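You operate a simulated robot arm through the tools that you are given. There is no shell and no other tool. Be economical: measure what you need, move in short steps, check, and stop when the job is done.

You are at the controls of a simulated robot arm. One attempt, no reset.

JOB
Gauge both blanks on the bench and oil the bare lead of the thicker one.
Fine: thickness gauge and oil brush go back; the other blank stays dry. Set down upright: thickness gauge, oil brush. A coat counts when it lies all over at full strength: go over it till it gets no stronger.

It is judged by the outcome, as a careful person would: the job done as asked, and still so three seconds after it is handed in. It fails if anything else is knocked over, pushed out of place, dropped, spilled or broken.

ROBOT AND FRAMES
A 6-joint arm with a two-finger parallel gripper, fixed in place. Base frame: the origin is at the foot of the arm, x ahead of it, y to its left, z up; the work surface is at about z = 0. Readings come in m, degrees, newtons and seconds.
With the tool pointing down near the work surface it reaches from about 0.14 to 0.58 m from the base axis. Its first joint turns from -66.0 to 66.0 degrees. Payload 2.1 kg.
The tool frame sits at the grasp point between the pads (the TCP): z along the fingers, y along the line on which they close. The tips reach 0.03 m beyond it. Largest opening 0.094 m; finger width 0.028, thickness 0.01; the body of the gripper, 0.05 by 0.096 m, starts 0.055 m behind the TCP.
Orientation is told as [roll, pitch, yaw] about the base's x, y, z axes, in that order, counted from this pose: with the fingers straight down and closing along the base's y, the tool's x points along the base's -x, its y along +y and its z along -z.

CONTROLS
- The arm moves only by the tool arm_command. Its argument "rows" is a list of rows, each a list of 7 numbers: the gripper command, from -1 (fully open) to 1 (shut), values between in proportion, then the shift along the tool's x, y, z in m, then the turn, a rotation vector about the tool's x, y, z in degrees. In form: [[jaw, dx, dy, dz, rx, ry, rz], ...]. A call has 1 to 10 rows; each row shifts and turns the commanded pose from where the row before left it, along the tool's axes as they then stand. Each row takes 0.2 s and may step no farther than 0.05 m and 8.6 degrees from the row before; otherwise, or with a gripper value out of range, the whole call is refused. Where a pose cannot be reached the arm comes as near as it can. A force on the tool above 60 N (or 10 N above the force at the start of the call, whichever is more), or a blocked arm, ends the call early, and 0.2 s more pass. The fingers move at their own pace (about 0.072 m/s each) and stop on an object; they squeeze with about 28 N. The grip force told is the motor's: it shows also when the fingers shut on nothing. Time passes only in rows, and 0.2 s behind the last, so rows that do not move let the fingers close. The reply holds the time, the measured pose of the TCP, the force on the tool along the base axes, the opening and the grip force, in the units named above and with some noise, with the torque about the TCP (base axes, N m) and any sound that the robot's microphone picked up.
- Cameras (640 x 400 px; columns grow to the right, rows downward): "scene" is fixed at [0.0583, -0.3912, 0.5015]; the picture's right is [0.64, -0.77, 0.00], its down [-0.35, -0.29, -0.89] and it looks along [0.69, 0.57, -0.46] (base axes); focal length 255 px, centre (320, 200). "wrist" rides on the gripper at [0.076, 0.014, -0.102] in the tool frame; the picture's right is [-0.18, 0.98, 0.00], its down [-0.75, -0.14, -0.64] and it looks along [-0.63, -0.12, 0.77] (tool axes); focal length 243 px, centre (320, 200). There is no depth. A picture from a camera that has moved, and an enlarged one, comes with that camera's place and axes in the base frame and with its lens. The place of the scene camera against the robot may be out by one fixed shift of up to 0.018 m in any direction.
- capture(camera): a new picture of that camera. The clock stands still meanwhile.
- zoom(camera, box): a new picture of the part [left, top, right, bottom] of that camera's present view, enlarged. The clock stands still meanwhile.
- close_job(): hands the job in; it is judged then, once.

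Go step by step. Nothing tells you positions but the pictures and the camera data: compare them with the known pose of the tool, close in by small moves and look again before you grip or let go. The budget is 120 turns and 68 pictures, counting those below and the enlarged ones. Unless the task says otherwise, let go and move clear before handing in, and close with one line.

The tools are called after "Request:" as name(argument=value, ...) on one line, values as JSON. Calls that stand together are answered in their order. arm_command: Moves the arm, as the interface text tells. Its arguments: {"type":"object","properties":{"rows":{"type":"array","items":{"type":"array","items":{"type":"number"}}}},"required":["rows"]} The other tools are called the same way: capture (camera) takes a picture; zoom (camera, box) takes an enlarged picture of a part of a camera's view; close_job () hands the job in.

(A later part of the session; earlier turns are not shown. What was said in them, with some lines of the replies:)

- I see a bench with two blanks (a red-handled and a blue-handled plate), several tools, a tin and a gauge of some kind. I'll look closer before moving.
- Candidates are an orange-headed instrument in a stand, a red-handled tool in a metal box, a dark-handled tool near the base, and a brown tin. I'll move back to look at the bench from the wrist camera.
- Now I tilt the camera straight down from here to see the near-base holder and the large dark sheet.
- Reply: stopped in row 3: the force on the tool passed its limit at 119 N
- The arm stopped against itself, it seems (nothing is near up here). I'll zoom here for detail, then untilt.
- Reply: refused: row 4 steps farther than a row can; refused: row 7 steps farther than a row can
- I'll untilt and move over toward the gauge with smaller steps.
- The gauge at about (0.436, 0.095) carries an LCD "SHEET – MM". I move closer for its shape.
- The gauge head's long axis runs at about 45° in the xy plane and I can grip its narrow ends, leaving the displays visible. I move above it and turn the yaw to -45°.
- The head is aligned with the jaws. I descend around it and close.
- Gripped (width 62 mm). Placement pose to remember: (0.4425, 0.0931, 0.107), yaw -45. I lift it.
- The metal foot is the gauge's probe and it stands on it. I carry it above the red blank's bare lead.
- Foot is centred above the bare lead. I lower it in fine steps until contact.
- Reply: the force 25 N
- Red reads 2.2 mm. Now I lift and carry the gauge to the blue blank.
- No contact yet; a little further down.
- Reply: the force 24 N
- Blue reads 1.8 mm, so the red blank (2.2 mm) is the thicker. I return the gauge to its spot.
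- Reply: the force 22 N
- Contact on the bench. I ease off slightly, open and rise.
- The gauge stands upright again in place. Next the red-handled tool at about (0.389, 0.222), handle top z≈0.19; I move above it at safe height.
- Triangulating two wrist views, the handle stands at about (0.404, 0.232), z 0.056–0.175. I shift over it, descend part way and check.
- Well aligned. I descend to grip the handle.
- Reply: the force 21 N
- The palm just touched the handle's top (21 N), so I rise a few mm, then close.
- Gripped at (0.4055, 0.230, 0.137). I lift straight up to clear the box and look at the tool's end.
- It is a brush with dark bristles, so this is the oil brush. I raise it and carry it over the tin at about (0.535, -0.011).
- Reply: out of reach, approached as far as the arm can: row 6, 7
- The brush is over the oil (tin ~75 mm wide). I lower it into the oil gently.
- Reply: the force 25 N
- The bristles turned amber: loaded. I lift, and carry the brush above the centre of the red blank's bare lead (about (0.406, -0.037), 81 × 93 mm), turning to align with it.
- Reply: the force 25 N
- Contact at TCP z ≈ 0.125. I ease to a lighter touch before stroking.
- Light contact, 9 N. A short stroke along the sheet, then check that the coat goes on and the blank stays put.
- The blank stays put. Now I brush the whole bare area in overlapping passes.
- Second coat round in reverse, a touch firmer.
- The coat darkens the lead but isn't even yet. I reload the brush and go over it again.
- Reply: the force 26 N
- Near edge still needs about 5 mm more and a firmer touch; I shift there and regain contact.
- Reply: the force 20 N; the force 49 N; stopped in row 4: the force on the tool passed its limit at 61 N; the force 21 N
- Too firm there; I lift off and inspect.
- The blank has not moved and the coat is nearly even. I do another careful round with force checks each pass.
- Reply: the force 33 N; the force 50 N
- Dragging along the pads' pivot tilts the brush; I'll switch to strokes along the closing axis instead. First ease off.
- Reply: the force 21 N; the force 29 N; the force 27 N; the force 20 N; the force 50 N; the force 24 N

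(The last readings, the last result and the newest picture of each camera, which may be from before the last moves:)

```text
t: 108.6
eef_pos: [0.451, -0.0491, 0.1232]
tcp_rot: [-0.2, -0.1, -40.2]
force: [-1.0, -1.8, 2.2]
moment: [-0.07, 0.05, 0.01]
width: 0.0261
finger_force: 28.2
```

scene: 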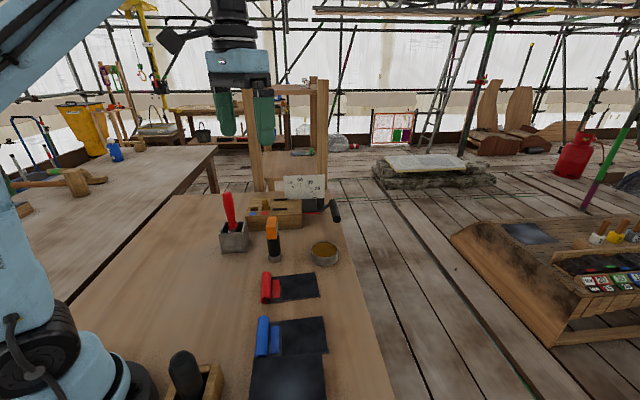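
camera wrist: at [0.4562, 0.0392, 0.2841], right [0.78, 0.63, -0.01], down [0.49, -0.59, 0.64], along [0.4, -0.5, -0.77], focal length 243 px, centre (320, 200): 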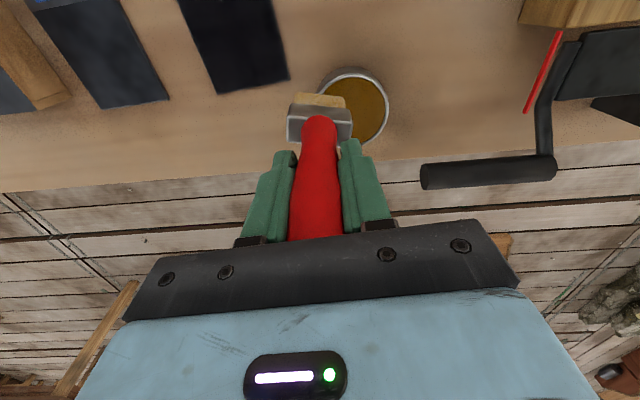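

Full round done. I lift off, move aside and look at the coat.

Request:
arm_command(rows=[[1, 0, 0, -0.02, 0, 0, 0], [1, 0, 0, -0.04, 0, 0, 0], [1, -0.025, 0.03, 0, 0, 0, 0], [1, -0.02, 0.03, 0, 0, 0, 0], [1, 0, 0, 0, 0, 0, 0]])

Request:
zoom(camera="scene", box=[258, 262, 328, 312])

```text
t: 109.8
eef_pos: [0.5247, -0.031, 0.1852]
tcp_rot: [-0.1, -0.1, -40.4]
force: [0.2, -0.2, -1.5]
moment: [0.01, 0.01, -0.01]
width: 0.0263
finger_force: 28.4
```

```text
8.00 times, centred on (293, 287) of scene
camera zoom: at [0.0583, -0.3912, 0.5015], right [0.64, -0.77, 0.0], down [-0.35, -0.29, -0.89], along [0.69, 0.57, -0.46], focal length 2038 px, centre (536, -496)
```

zoom: 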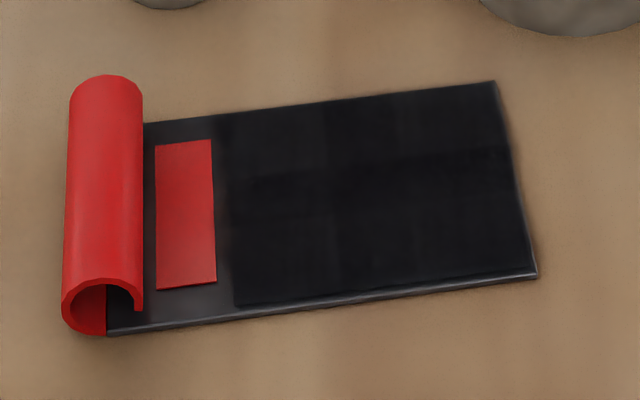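

The far strip (+y side) looks a bit lighter than the rest. I reload and work that strip more.

Request:
arm_command(rows=[[1, 0.0054, 0.02, 0, 0, 0, 0], [1, 0, 0, 0.02, 0, 0, 0], [1, 0, 0, 0.012, 0, 0, 0], [1, 0, 0, 0.002, 0, 0, 0], [1, 0, 0, 0.001, 0, 0, 0], [1, 0, 0, 0.001, 0, 0, 0], [1, 0, 0, 0, 0, 0, 0]])

```text
t: 111.4
eef_pos: [0.5345, -0.0142, 0.1489]
tcp_rot: [-0.1, -0.1, -40.3]
force: [-0.8, -1.1, 46.3]
moment: [0.04, 0.02, -0.01]
width: 0.0261
finger_force: 27.9
```

Request:
arm_command(rows=[[1, 0, 0, -0.02, 0, 0, 0], [1, 0, 0, -0.03, 0, 0, 0], [1, 0, 0, 0, 0, 0, 0], [1, 0.0212, -0.0383, 0, 0, 0, 0], [1, 0.0212, -0.0384, 0, 0, 0, 0], [1, 0, 0, 0.03, 0, 0, 0], [1, 0, 0, 0.03, 0, 0, 0], [1, 0, 0, 0.012, 0, 0, 0], [1, 0, 0, 0.0015, 0, 0, 0], [1, 0, 0, 0, 0, 0, 0]])

```text
t: 113.6
eef_pos: [0.4507, -0.0443, 0.1252]
tcp_rot: [-0.2, 0.0, -40.2]
force: [-0.1, 0.3, -0.6]
moment: [-0.01, 0.0, -0.01]
width: 0.0261
finger_force: 27.7
```

Request:
arm_command(rows=[[1, 0, 0, 0.0006, 0, 0, 0], [1, 0, 0, 0.0005, 0, 0, 0], [1, 0, 0, 0, 0, 0, 0]])

```text
t: 114.4
eef_pos: [0.4502, -0.0437, 0.1233]
tcp_rot: [-0.2, 0.0, -40.3]
force: [-1.5, -3.1, 25.3]
moment: [-0.11, 0.04, 0.01]
width: 0.026
finger_force: 28.1
```

Request:
arm_command(rows=[[1, 0, -0.011, 0, 0, 0, 0], [1, 0, -0.011, 0, 0, 0, 0], [1, 0, 0.011, 0, 0, 0, 0], [1, 0, 0.012, 0, 0, 0, 0], [1, 0.011, 0, 0, 0, 0, 0], [1, 0, -0.012, 0, 0, 0, 0], [1, 0, -0.011, 0, 0, 0, 0], [1, 0, 0.011, 0, 0, 0, 0], [1, 0, 0.012, 0, 0, 0, 0]])

```text
t: 116.4
eef_pos: [0.4418, -0.0371, 0.1236]
tcp_rot: [-0.3, -0.1, -40.3]
force: [-7.0, -6.8, 21.8]
moment: [-0.52, 0.34, -0.09]
width: 0.0263
finger_force: 28.0
```

Steady 22 N. Continuing across the strip.

Request:
arm_command(rows=[[1, 0.011, 0, 0, 0, 0, 0], [1, 0, -0.012, 0, 0, 0, 0], [1, 0, -0.011, 0, 0, 0, 0], [1, 0, 0.011, 0, 0, 0, 0], [1, 0, 0.012, 0, 0, 0, 0], [1, 0.011, 0, 0, 0, 0, 0], [1, 0, -0.012, 0, 0, 0, 0], [1, 0, -0.011, 0, 0, 0, 0], [1, 0, 0.011, 0, 0, 0, 0], [1, 0, 0.012, 0, 0, 0, 0]])

```text
t: 118.6
eef_pos: [0.428, -0.0209, 0.1233]
tcp_rot: [-0.3, 0.0, -40.2]
force: [-1.8, -2.4, 6.0]
moment: [-0.26, 0.32, 0.05]
width: 0.0261
finger_force: 27.6
```

Request:
arm_command(rows=[[1, 0.011, 0, 0.0003, 0, 0, 0], [1, 0, -0.012, 0, 0, 0, 0], [1, 0, -0.011, 0, 0, 0, 0], [1, 0, 0.011, 0, 0, 0, 0], [1, 0, 0.012, 0, 0, 0, 0], [1, 0.011, 0, 0, 0, 0, 0], [1, 0, -0.012, 0, 0, 0, 0], [1, 0, -0.011, 0, 0, 0, 0], [1, 0, 0.011, 0, 0, 0, 0], [1, 0, 0.012, 0, 0, 0, 0]])

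```text
t: 120.8
eef_pos: [0.408, -0.0095, 0.1228]
tcp_rot: [-0.6, -0.2, -40.3]
force: [-9.6, -13.1, 42.1]
moment: [-1.36, 1.05, 0.01]
width: 0.0261
finger_force: 27.8
```

Request:
arm_command(rows=[[1, 0.011, 0, -0.0006, 0, 0, 0], [1, 0, -0.012, 0, 0, 0, 0], [1, 0, -0.011, 0, 0, 0, 0], [1, 0, 0.011, 0, 0, 0, 0], [1, 0, 0.012, 0, 0, 0, 0], [1, 0.004, 0, 0, 0, 0, 0], [1, 0, -0.012, 0, 0, 0, 0], [1, 0, -0.011, 0, 0, 0, 0], [1, 0, 0.011, 0, 0, 0, 0], [1, 0, 0.012, 0, 0, 0, 0]])

```text
t: 123.0
eef_pos: [0.3985, 0.0006, 0.1217]
tcp_rot: [-0.4, -0.1, -40.3]
force: [-6.5, -5.5, 20.2]
moment: [-0.91, 1.0, 0.06]
width: 0.0262
finger_force: 28.2
```

Request:
arm_command(rows=[[1, 0, -0.012, 0, 0, 0, 0], [1, 0, -0.012, 0, 0, 0, 0], [1, 0, -0.012, 0.0001, 0, 0, 0], [1, 0, -0.011, 0.0001, 0, 0, 0], [1, -0.009, 0, 0, 0, 0, 0], [1, 0, 0.012, 0, 0, 0, 0], [1, 0, 0.012, 0, 0, 0, 0], [1, 0, 0.012, 0, 0, 0, 0], [1, 0, 0.011, 0, 0, 0, 0]])

```text
t: 125.0
eef_pos: [0.4066, -0.0042, 0.1242]
tcp_rot: [-0.2, 0.0, -40.3]
force: [-4.0, -4.5, 15.2]
moment: [-0.5, 0.58, 0.03]
width: 0.0262
finger_force: 27.7
```

Request:
arm_command(rows=[[1, 0, 0, -0.02, 0, 0, 0], [1, 0, 0, -0.04, 0, 0, 0], [1, 0, 0, -0.04, 0, 0, 0], [1, 0, 0.03, -0.01, 0, 0, 0], [1, 0, 0.03, 0, 0, 0, 0], [1, 0, 0, 0, 0, 0, 0]])

Request:
zoom(camera="scene", box=[258, 262, 328, 312])

```text
t: 126.4
eef_pos: [0.4451, 0.043, 0.2337]
tcp_rot: [-0.2, -0.1, -40.2]
force: [0.3, -0.2, -0.3]
moment: [0.02, 0.01, 0.05]
width: 0.0261
finger_force: 27.9
```

```text
8.00 times, centred on (293, 287) of scene
camera zoom: at [0.0583, -0.3912, 0.5015], right [0.64, -0.77, 0.0], down [-0.35, -0.29, -0.89], along [0.69, 0.57, -0.46], focal length 2038 px, centre (536, -496)
```

zoom: 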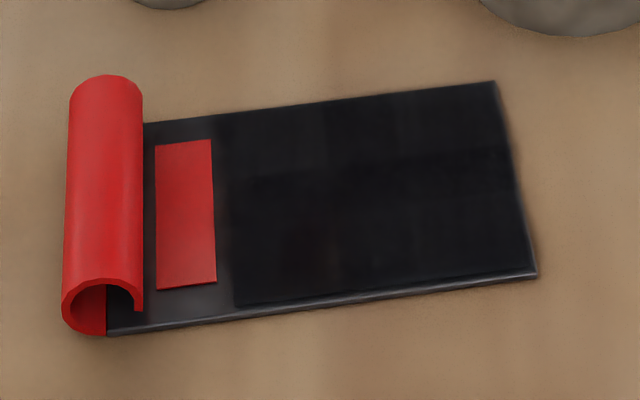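

The far strip looks the same as before; I check from another angle whether it's really weaker or merely a reflection.

Request:
zoom(camera="wrist", box=[190, 40, 310, 160])

```text
3.33 times, centred on (250, 100) of wrist
camera zoom: at [0.3971, 0.103, 0.3354], right [0.78, 0.63, 0.0], down [0.48, -0.59, 0.64], along [0.4, -0.5, -0.77], focal length 809 px, centre (553, 533)
```

zoom: 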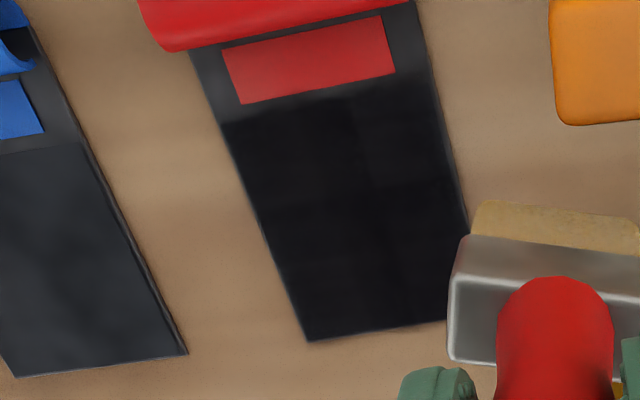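

The far (+y) strip is genuinely a bit weaker, mostly next to the patch. I work it again with more strokes.

Request:
arm_command(rows=[[1, 0.0043, -0.0351, 0, 0, 0, 0], [1, 0.0042, -0.0352, 0, 0, 0, 0], [1, 0, 0, 0.04, 0, 0, 0], [1, 0, 0, 0.04, 0, 0, 0], [1, 0, 0, 0.025, 0, 0, 0], [1, 0, 0, 0.002, 0, 0, 0], [1, 0, 0, 0.001, 0, 0, 0], [1, 0, 0, 0, 0, 0, 0]])

```text
t: 128.2
eef_pos: [0.3916, -0.0061, 0.1256]
tcp_rot: [-0.2, -0.1, -40.3]
force: [1.1, 0.7, -0.9]
moment: [0.0, 0.01, -0.02]
width: 0.0261
finger_force: 27.7
```

Request:
arm_command(rows=[[1, 0, 0, 0.0007, 0, 0, 0], [1, 0, 0, 0.0005, 0, 0, 0], [1, 0, 0, 0.0003, 0, 0, 0], [1, 0, 0, 0, 0, 0, 0]])

```text
t: 129.2
eef_pos: [0.3927, -0.0054, 0.1228]
tcp_rot: [-0.2, 0.0, -40.3]
force: [-0.8, -0.2, -0.5]
moment: [-0.03, -0.02, -0.02]
width: 0.0261
finger_force: 28.1
```

Request:
arm_command(rows=[[1, 0, 0, 0.0005, 0, 0, 0], [1, 0, 0, 0.0003, 0, 0, 0], [1, 0, 0, 0, 0, 0, 0]])

```text
t: 130.0
eef_pos: [0.3924, -0.0045, 0.1221]
tcp_rot: [0.0, -0.2, -40.2]
force: [2.1, 1.2, 31.0]
moment: [0.26, 0.14, -0.04]
width: 0.0262
finger_force: 28.0
```

Request:
arm_command(rows=[[1, 0, 0.012, -0.0001, 0, 0, 0], [1, 0, -0.012, 0, 0, 0, 0], [1, 0, 0.012, 0, 0, 0, 0], [1, 0, -0.012, 0, 0, 0, 0], [1, -0.008, 0, 0, 0, 0, 0], [1, 0, 0.012, 0, 0, 0, 0], [1, 0, -0.012, 0, 0, 0, 0], [1, 0, 0.012, 0, 0, 0, 0], [1, 0, -0.012, 0, 0, 0, 0]])

Request:
arm_command(rows=[[1, -0.008, 0, 0, 0, 0, 0], [1, 0, 0.012, 0, 0, 0, 0], [1, 0, -0.012, 0, 0, 0, 0], [1, 0, 0.012, 0, 0, 0, 0], [1, 0, -0.012, 0, 0, 0, 0], [1, -0.008, 0, 0, 0, 0, 0], [1, 0, 0.012, 0, 0, 0, 0], [1, 0, -0.012, 0, 0, 0, 0], [1, 0, 0.012, 0, 0, 0, 0], [1, 0, -0.012, 0, 0, 0, 0]])

```text
t: 131.4
eef_pos: [0.4024, -0.007, 0.1233]
tcp_rot: [-1.0, 0.2, -40.4]
force: [-1.4, -1.3, 20.7]
moment: [0.09, -0.23, 0.04]
width: 0.0262
finger_force: 27.7
stopped in row 7: the force on the tool passed its limit at 64 N (the readings are from after the stop); the commanded pose is now the measured one
```

```text
t: 133.6
eef_pos: [0.4163, -0.0149, 0.1233]
tcp_rot: [-0.6, 0.2, -40.3]
force: [8.3, 7.0, 37.9]
moment: [1.12, -1.72, 0.09]
width: 0.0265
finger_force: 27.7
```

Gentler now: ease pressure and continue over the rest of the strip.

Request:
arm_command(rows=[[1, 0, 0, -0.0008, 0, 0, 0], [1, -0.008, -0.008, 0, 0, 0, 0], [1, 0, 0.012, 0, 0, 0, 0], [1, 0, -0.012, 0, 0, 0, 0], [1, 0, 0.012, 0, 0, 0, 0], [1, -0.008, 0, 0, 0, 0, 0], [1, 0, -0.012, 0, 0, 0, 0], [1, 0, 0.012, 0, 0, 0, 0], [1, 0, -0.012, 0, 0, 0, 0]])

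```text
t: 135.6
eef_pos: [0.4224, -0.0341, 0.1233]
tcp_rot: [-0.8, 0.3, -40.2]
force: [4.6, 4.8, 16.8]
moment: [0.65, -0.95, 0.08]
width: 0.0262
finger_force: 28.1
```

Request:
arm_command(rows=[[1, -0.008, 0, 0, 0, 0, 0], [1, 0, 0.012, 0, 0, 0, 0], [1, 0, -0.012, 0, 0, 0, 0], [1, 0, 0.012, 0, 0, 0, 0], [1, -0.008, 0, 0, 0, 0, 0], [1, 0, -0.012, 0, 0, 0, 0], [1, 0, 0.012, 0, 0, 0, 0], [1, -0.008, 0, 0, 0, 0, 0], [1, 0, -0.012, 0, 0, 0, 0], [1, 0, 0.012, 0, 0, 0, 0]])

```text
t: 137.8
eef_pos: [0.445, -0.0449, 0.1226]
tcp_rot: [-1.4, 0.2, -40.6]
force: [-14.1, -8.8, 46.1]
moment: [-0.75, 0.91, -0.06]
width: 0.0263
finger_force: 27.7
```

Request:
arm_command(rows=[[1, 0, 0, -0.001, 0, 0, 0], [1, -0.004, -0.006, 0, 0, 0, 0], [1, 0, 0.01, 0, 0, 0, 0], [1, 0, -0.012, 0, 0, 0, 0], [1, 0, 0, -0.02, 0, 0, 0], [1, 0, 0, -0.04, 0, 0, 0], [1, 0, 0, -0.045, 0, 0, 0], [1, 0, 0.04, -0.02, 0, 0, 0], [1, 0, 0.03, 0, 0, 0, 0], [1, 0, 0, 0, 0, 0, 0]])

Request:
zoom(camera="scene", box=[258, 262, 328, 312])

```text
t: 140.0
eef_pos: [0.4908, 0.0068, 0.2491]
tcp_rot: [-1.0, 0.2, -40.4]
force: [-0.7, 0.5, -0.5]
moment: [0.0, 0.03, 0.0]
width: 0.0262
finger_force: 28.2
```

```text
8.00 times, centred on (293, 287) of scene
camera zoom: at [0.0583, -0.3912, 0.5015], right [0.64, -0.77, 0.0], down [-0.35, -0.29, -0.89], along [0.69, 0.57, -0.46], focal length 2038 px, centre (536, -496)
```

zoom: 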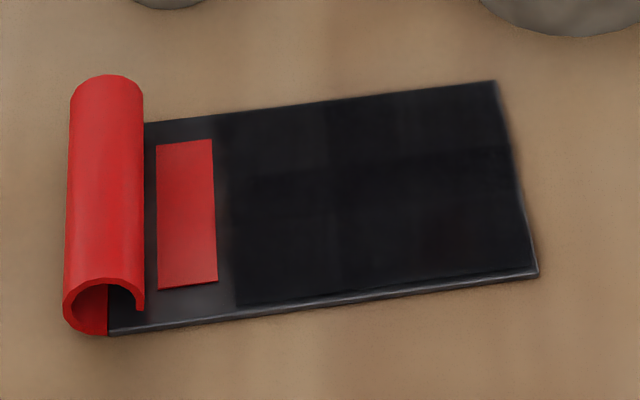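

No visible change, so it's about saturated; for certainty I reload once more and give the far strip one last light sweep.

Request:
arm_command(rows=[[1, -0.023, 0.006, 0, 0, 0, 0], [1, -0.0227, 0.0066, 0, 0, 0, 0], [1, 0, 0, 0.04, 0.4, 0.5, 0], [1, 0, 0, 0.035, 0, 0, 0], [1, 0, 0, 0.02, 0, 0, 0], [1, 0, 0, 0.004, 0, 0, 0], [1, 0, 0, 0.0005, 0, 0, 0], [1, 0, 0, 0, 0, 0, 0]])

```text
t: 141.8
eef_pos: [0.532, -0.0155, 0.1495]
tcp_rot: [-1.5, 0.9, -40.4]
force: [-5.9, 2.4, 56.3]
moment: [0.56, -0.23, 0.06]
width: 0.0263
finger_force: 28.5
```

Request:
arm_command(rows=[[1, 0, 0, -0.02, 0, 0, 0], [1, 0, 0, -0.03, -1.7, 0, 0], [1, 0.0213, -0.0391, 0, 0, 0, 0], [1, 0.0213, -0.0391, 0, 0, 0, 0], [1, 0, 0, 0.03, 0, 0, 0], [1, 0, 0, 0.03, 0, 0, 0], [1, 0, 0, 0.012, 0, 0, 0], [1, 0, 0, 0.0015, 0, 0, 0], [1, 0, 0, 0.001, 0, 0, 0], [1, 0, 0, 0, 0, 0, 0]])

```text
t: 144.0
eef_pos: [0.4519, -0.0456, 0.1236]
tcp_rot: [0.3, 0.7, -40.4]
force: [0.0, -0.1, -0.5]
moment: [0.0, -0.01, 0.01]
width: 0.0262
finger_force: 28.3
```

Request:
arm_command(rows=[[1, 0, 0, 0.0006, 0, -0.5, 0], [1, 0, 0, 0.0004, 0, 0, 0], [1, 0, 0, 0, 0, 0, 0]])

```text
t: 144.8
eef_pos: [0.4515, -0.0446, 0.1243]
tcp_rot: [0.2, 0.3, -40.4]
force: [-2.4, 2.5, 21.2]
moment: [0.4, 0.07, 0.05]
width: 0.0261
finger_force: 28.1
```

Request:
arm_command(rows=[[1, 0.008, 0.007, -0.0001, 0, 0, 0], [1, 0.008, -0.007, -0.0001, 0, 0, 0], [1, 0.008, 0.007, -0.0001, 0, 0, 0], [1, 0.008, -0.007, 0, 0, 0, 0], [1, 0.008, 0.007, -0.0001, 0, 0, 0]])

```text
t: 146.0
eef_pos: [0.4251, -0.0142, 0.1236]
tcp_rot: [0.3, 0.3, -40.4]
force: [-1.2, 0.5, -1.0]
moment: [-0.01, -0.03, 0.01]
width: 0.0261
finger_force: 27.6
```

Request:
arm_command(rows=[[1, 0, -0.007, 0.0006, 0, 0, 0], [1, -0.008, 0.007, 0.0001, 0, 0, 0], [1, 0.008, 0, 0, 0, 0, 0], [1, 0.008, -0.007, 0, 0, 0, 0], [1, 0.008, 0.007, 0, 0, 0, 0], [1, 0.008, -0.007, 0, 0, 0, 0], [1, 0.006, 0.007, 0, 0, 0, 0], [1, 0, -0.007, 0, 0, 0, 0]])

```text
t: 147.8
eef_pos: [0.3988, 0.0012, 0.1235]
tcp_rot: [0.6, 0.5, -40.3]
force: [3.7, 4.8, 14.8]
moment: [0.36, -0.11, -0.07]
width: 0.0262
finger_force: 28.5
```

Now I lift, restore the yaw and carry the brush back above its box.

Request:
arm_command(rows=[[1, 0, 0, -0.03, 0, 0, 0], [1, 0, 0, -0.045, 0, 0, 0], [1, 0, 0, -0.045, 0, 0, 0], [1, 0, 0, -0.04, 0.38, -1.25, 0], [1, 0, 0, 0, 0, 0, 4.4], [1, 0.0314, 0.0334, 0, 0, 0, 0], [1, 0.0314, 0.0334, 0, 0, 0, 0], [1, 0.0314, 0.0334, 0, 0, 0, 0], [1, 0.0314, 0.0334, 0, 0, 0, 0], [1, 0.0314, 0.0334, 0, 0, 0, 0]])

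```text
t: 150.0
eef_pos: [0.4037, 0.2263, 0.2805]
tcp_rot: [0.0, -1.0, -44.8]
force: [1.0, -0.6, -0.6]
moment: [0.01, 0.01, -0.04]
width: 0.0263
finger_force: 28.5
```

Request:
arm_command(rows=[[1, 0.0013, 0.0039, 0, 0.92, 0.2, 0], [1, 0, 0, 0.03, 0, 0, 0], [1, 0, 0, 0.03, 0, 0, 0], [1, 0, 0, 0.02, 0, 0, 0], [1, 0, 0, 0.01, 0, 0, 0], [1, 0, 0, 0, 0, 0, 0]])

```text
t: 151.4
eef_pos: [0.4055, 0.2282, 0.1896]
tcp_rot: [-0.9, -0.7, -44.8]
force: [0.9, 1.3, 18.0]
moment: [-0.3, 0.15, -0.01]
width: 0.0262
finger_force: 28.4
5 turns are left
```

The bristles met the rim on the -y side (from the torque); I lift, shift 5 mm to +y and go down again.

Request:
arm_command(rows=[[1, 0, 0, -0.012, 0, 0, 0], [1, 0.003, 0.005, 0, 0, 0, 0], [1, 0, 0, 0.011, 0, 0, 0], [1, 0, 0, 0.01, 0, 0, 0], [1, 0, 0, 0.012, 0, 0, 0], [1, 0, 0, 0.012, 0, 0, 0], [1, 0, 0, 0.01, 0, 0, 0], [1, 0, 0, 0.006, 0, 0, 0], [1, 0, 0, 0.001, 0, 0, 0], [1, 0, 0, 0, 0, 0, 0]])

```text
t: 153.6
eef_pos: [0.4067, 0.2346, 0.1405]
tcp_rot: [-0.9, -0.7, -44.8]
force: [-0.8, -0.5, 0.2]
moment: [-0.07, 0.03, 0.03]
width: 0.0265
finger_force: 27.9
4 turns are left
```

Request:
arm_command(rows=[[1, 0, 0, 0.003, 0, 0, 0], [1, 0, 0, 0.0015, 0, 0, 0], [1, 0, 0, 0.001, 0, 0, 0], [1, 0, 0, 0, 0, 0, 0], [0.4, 0, 0, 0, 0, 0, 0], [-0.3, 0, 0, 0, 0, 0, 0], [-1, 0, 0, 0, 0, 0, 0], [-1, 0, 0, 0, 0, 0, 0], [-1, 0, 0, 0, 0, 0, 0]])

```text
t: 155.6
eef_pos: [0.4086, 0.234, 0.1339]
tcp_rot: [-0.8, -0.9, -44.8]
force: [1.0, -0.5, -0.2]
moment: [-0.01, 0.0, 0.0]
width: 0.0942
finger_force: 0.1
3 turns are left
```

Released with no load on the tool. I rise straight up clear of the handle and check with the last picture.

Request:
arm_command(rows=[[-1, 0, 0, -0.02, 0, 0, 0], [-1, 0, 0, -0.03, 0, 0, 0], [-1, 0, 0, -0.04, 0, 0, 0], [-1, 0, 0, -0.045, 0, 0, 0], [-1, 0, 0, -0.04, 0, 0, 0], [-1, 0, 0, 0, 0, 0, 0]])

Request:
capture(camera="scene")

```text
t: 157.0
eef_pos: [0.4056, 0.2368, 0.3122]
tcp_rot: [-1.0, -0.8, -44.7]
force: [-0.1, 1.2, -0.7]
moment: [-0.02, 0.01, 0.03]
width: 0.0941
finger_force: 0.0
```

```text
0 pictures are left
2 turns are left
```

scene: 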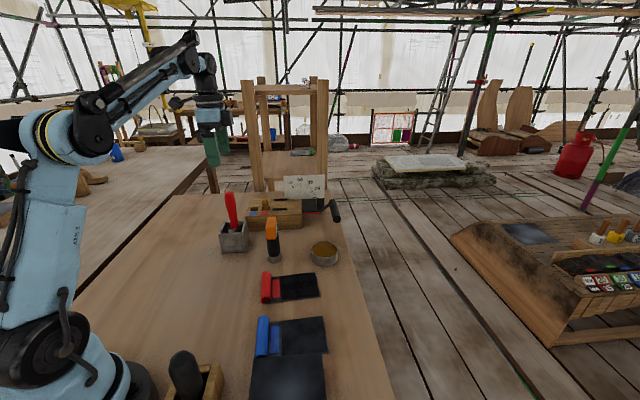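

The brush stands upright in its box, the gauge stands in its place, the red blank is oiled, the blue one is dry, and the arm is clear. I hand in.

Request:
close_job()

```text
The job is handed in.
```

I gauged both blanks (red 2.2 mm, blue 1.8 mm) and oiled the bare lead of the red one; the far strip (the +y side) still looked slightly lighter after the brush was reloaded three times, and I had no close-up left after the last sweep. The blue blank is dry, and the gauge and brush stand upright where they were; on the way back the bristles touched the box rim once, and nothing appears to have moved.
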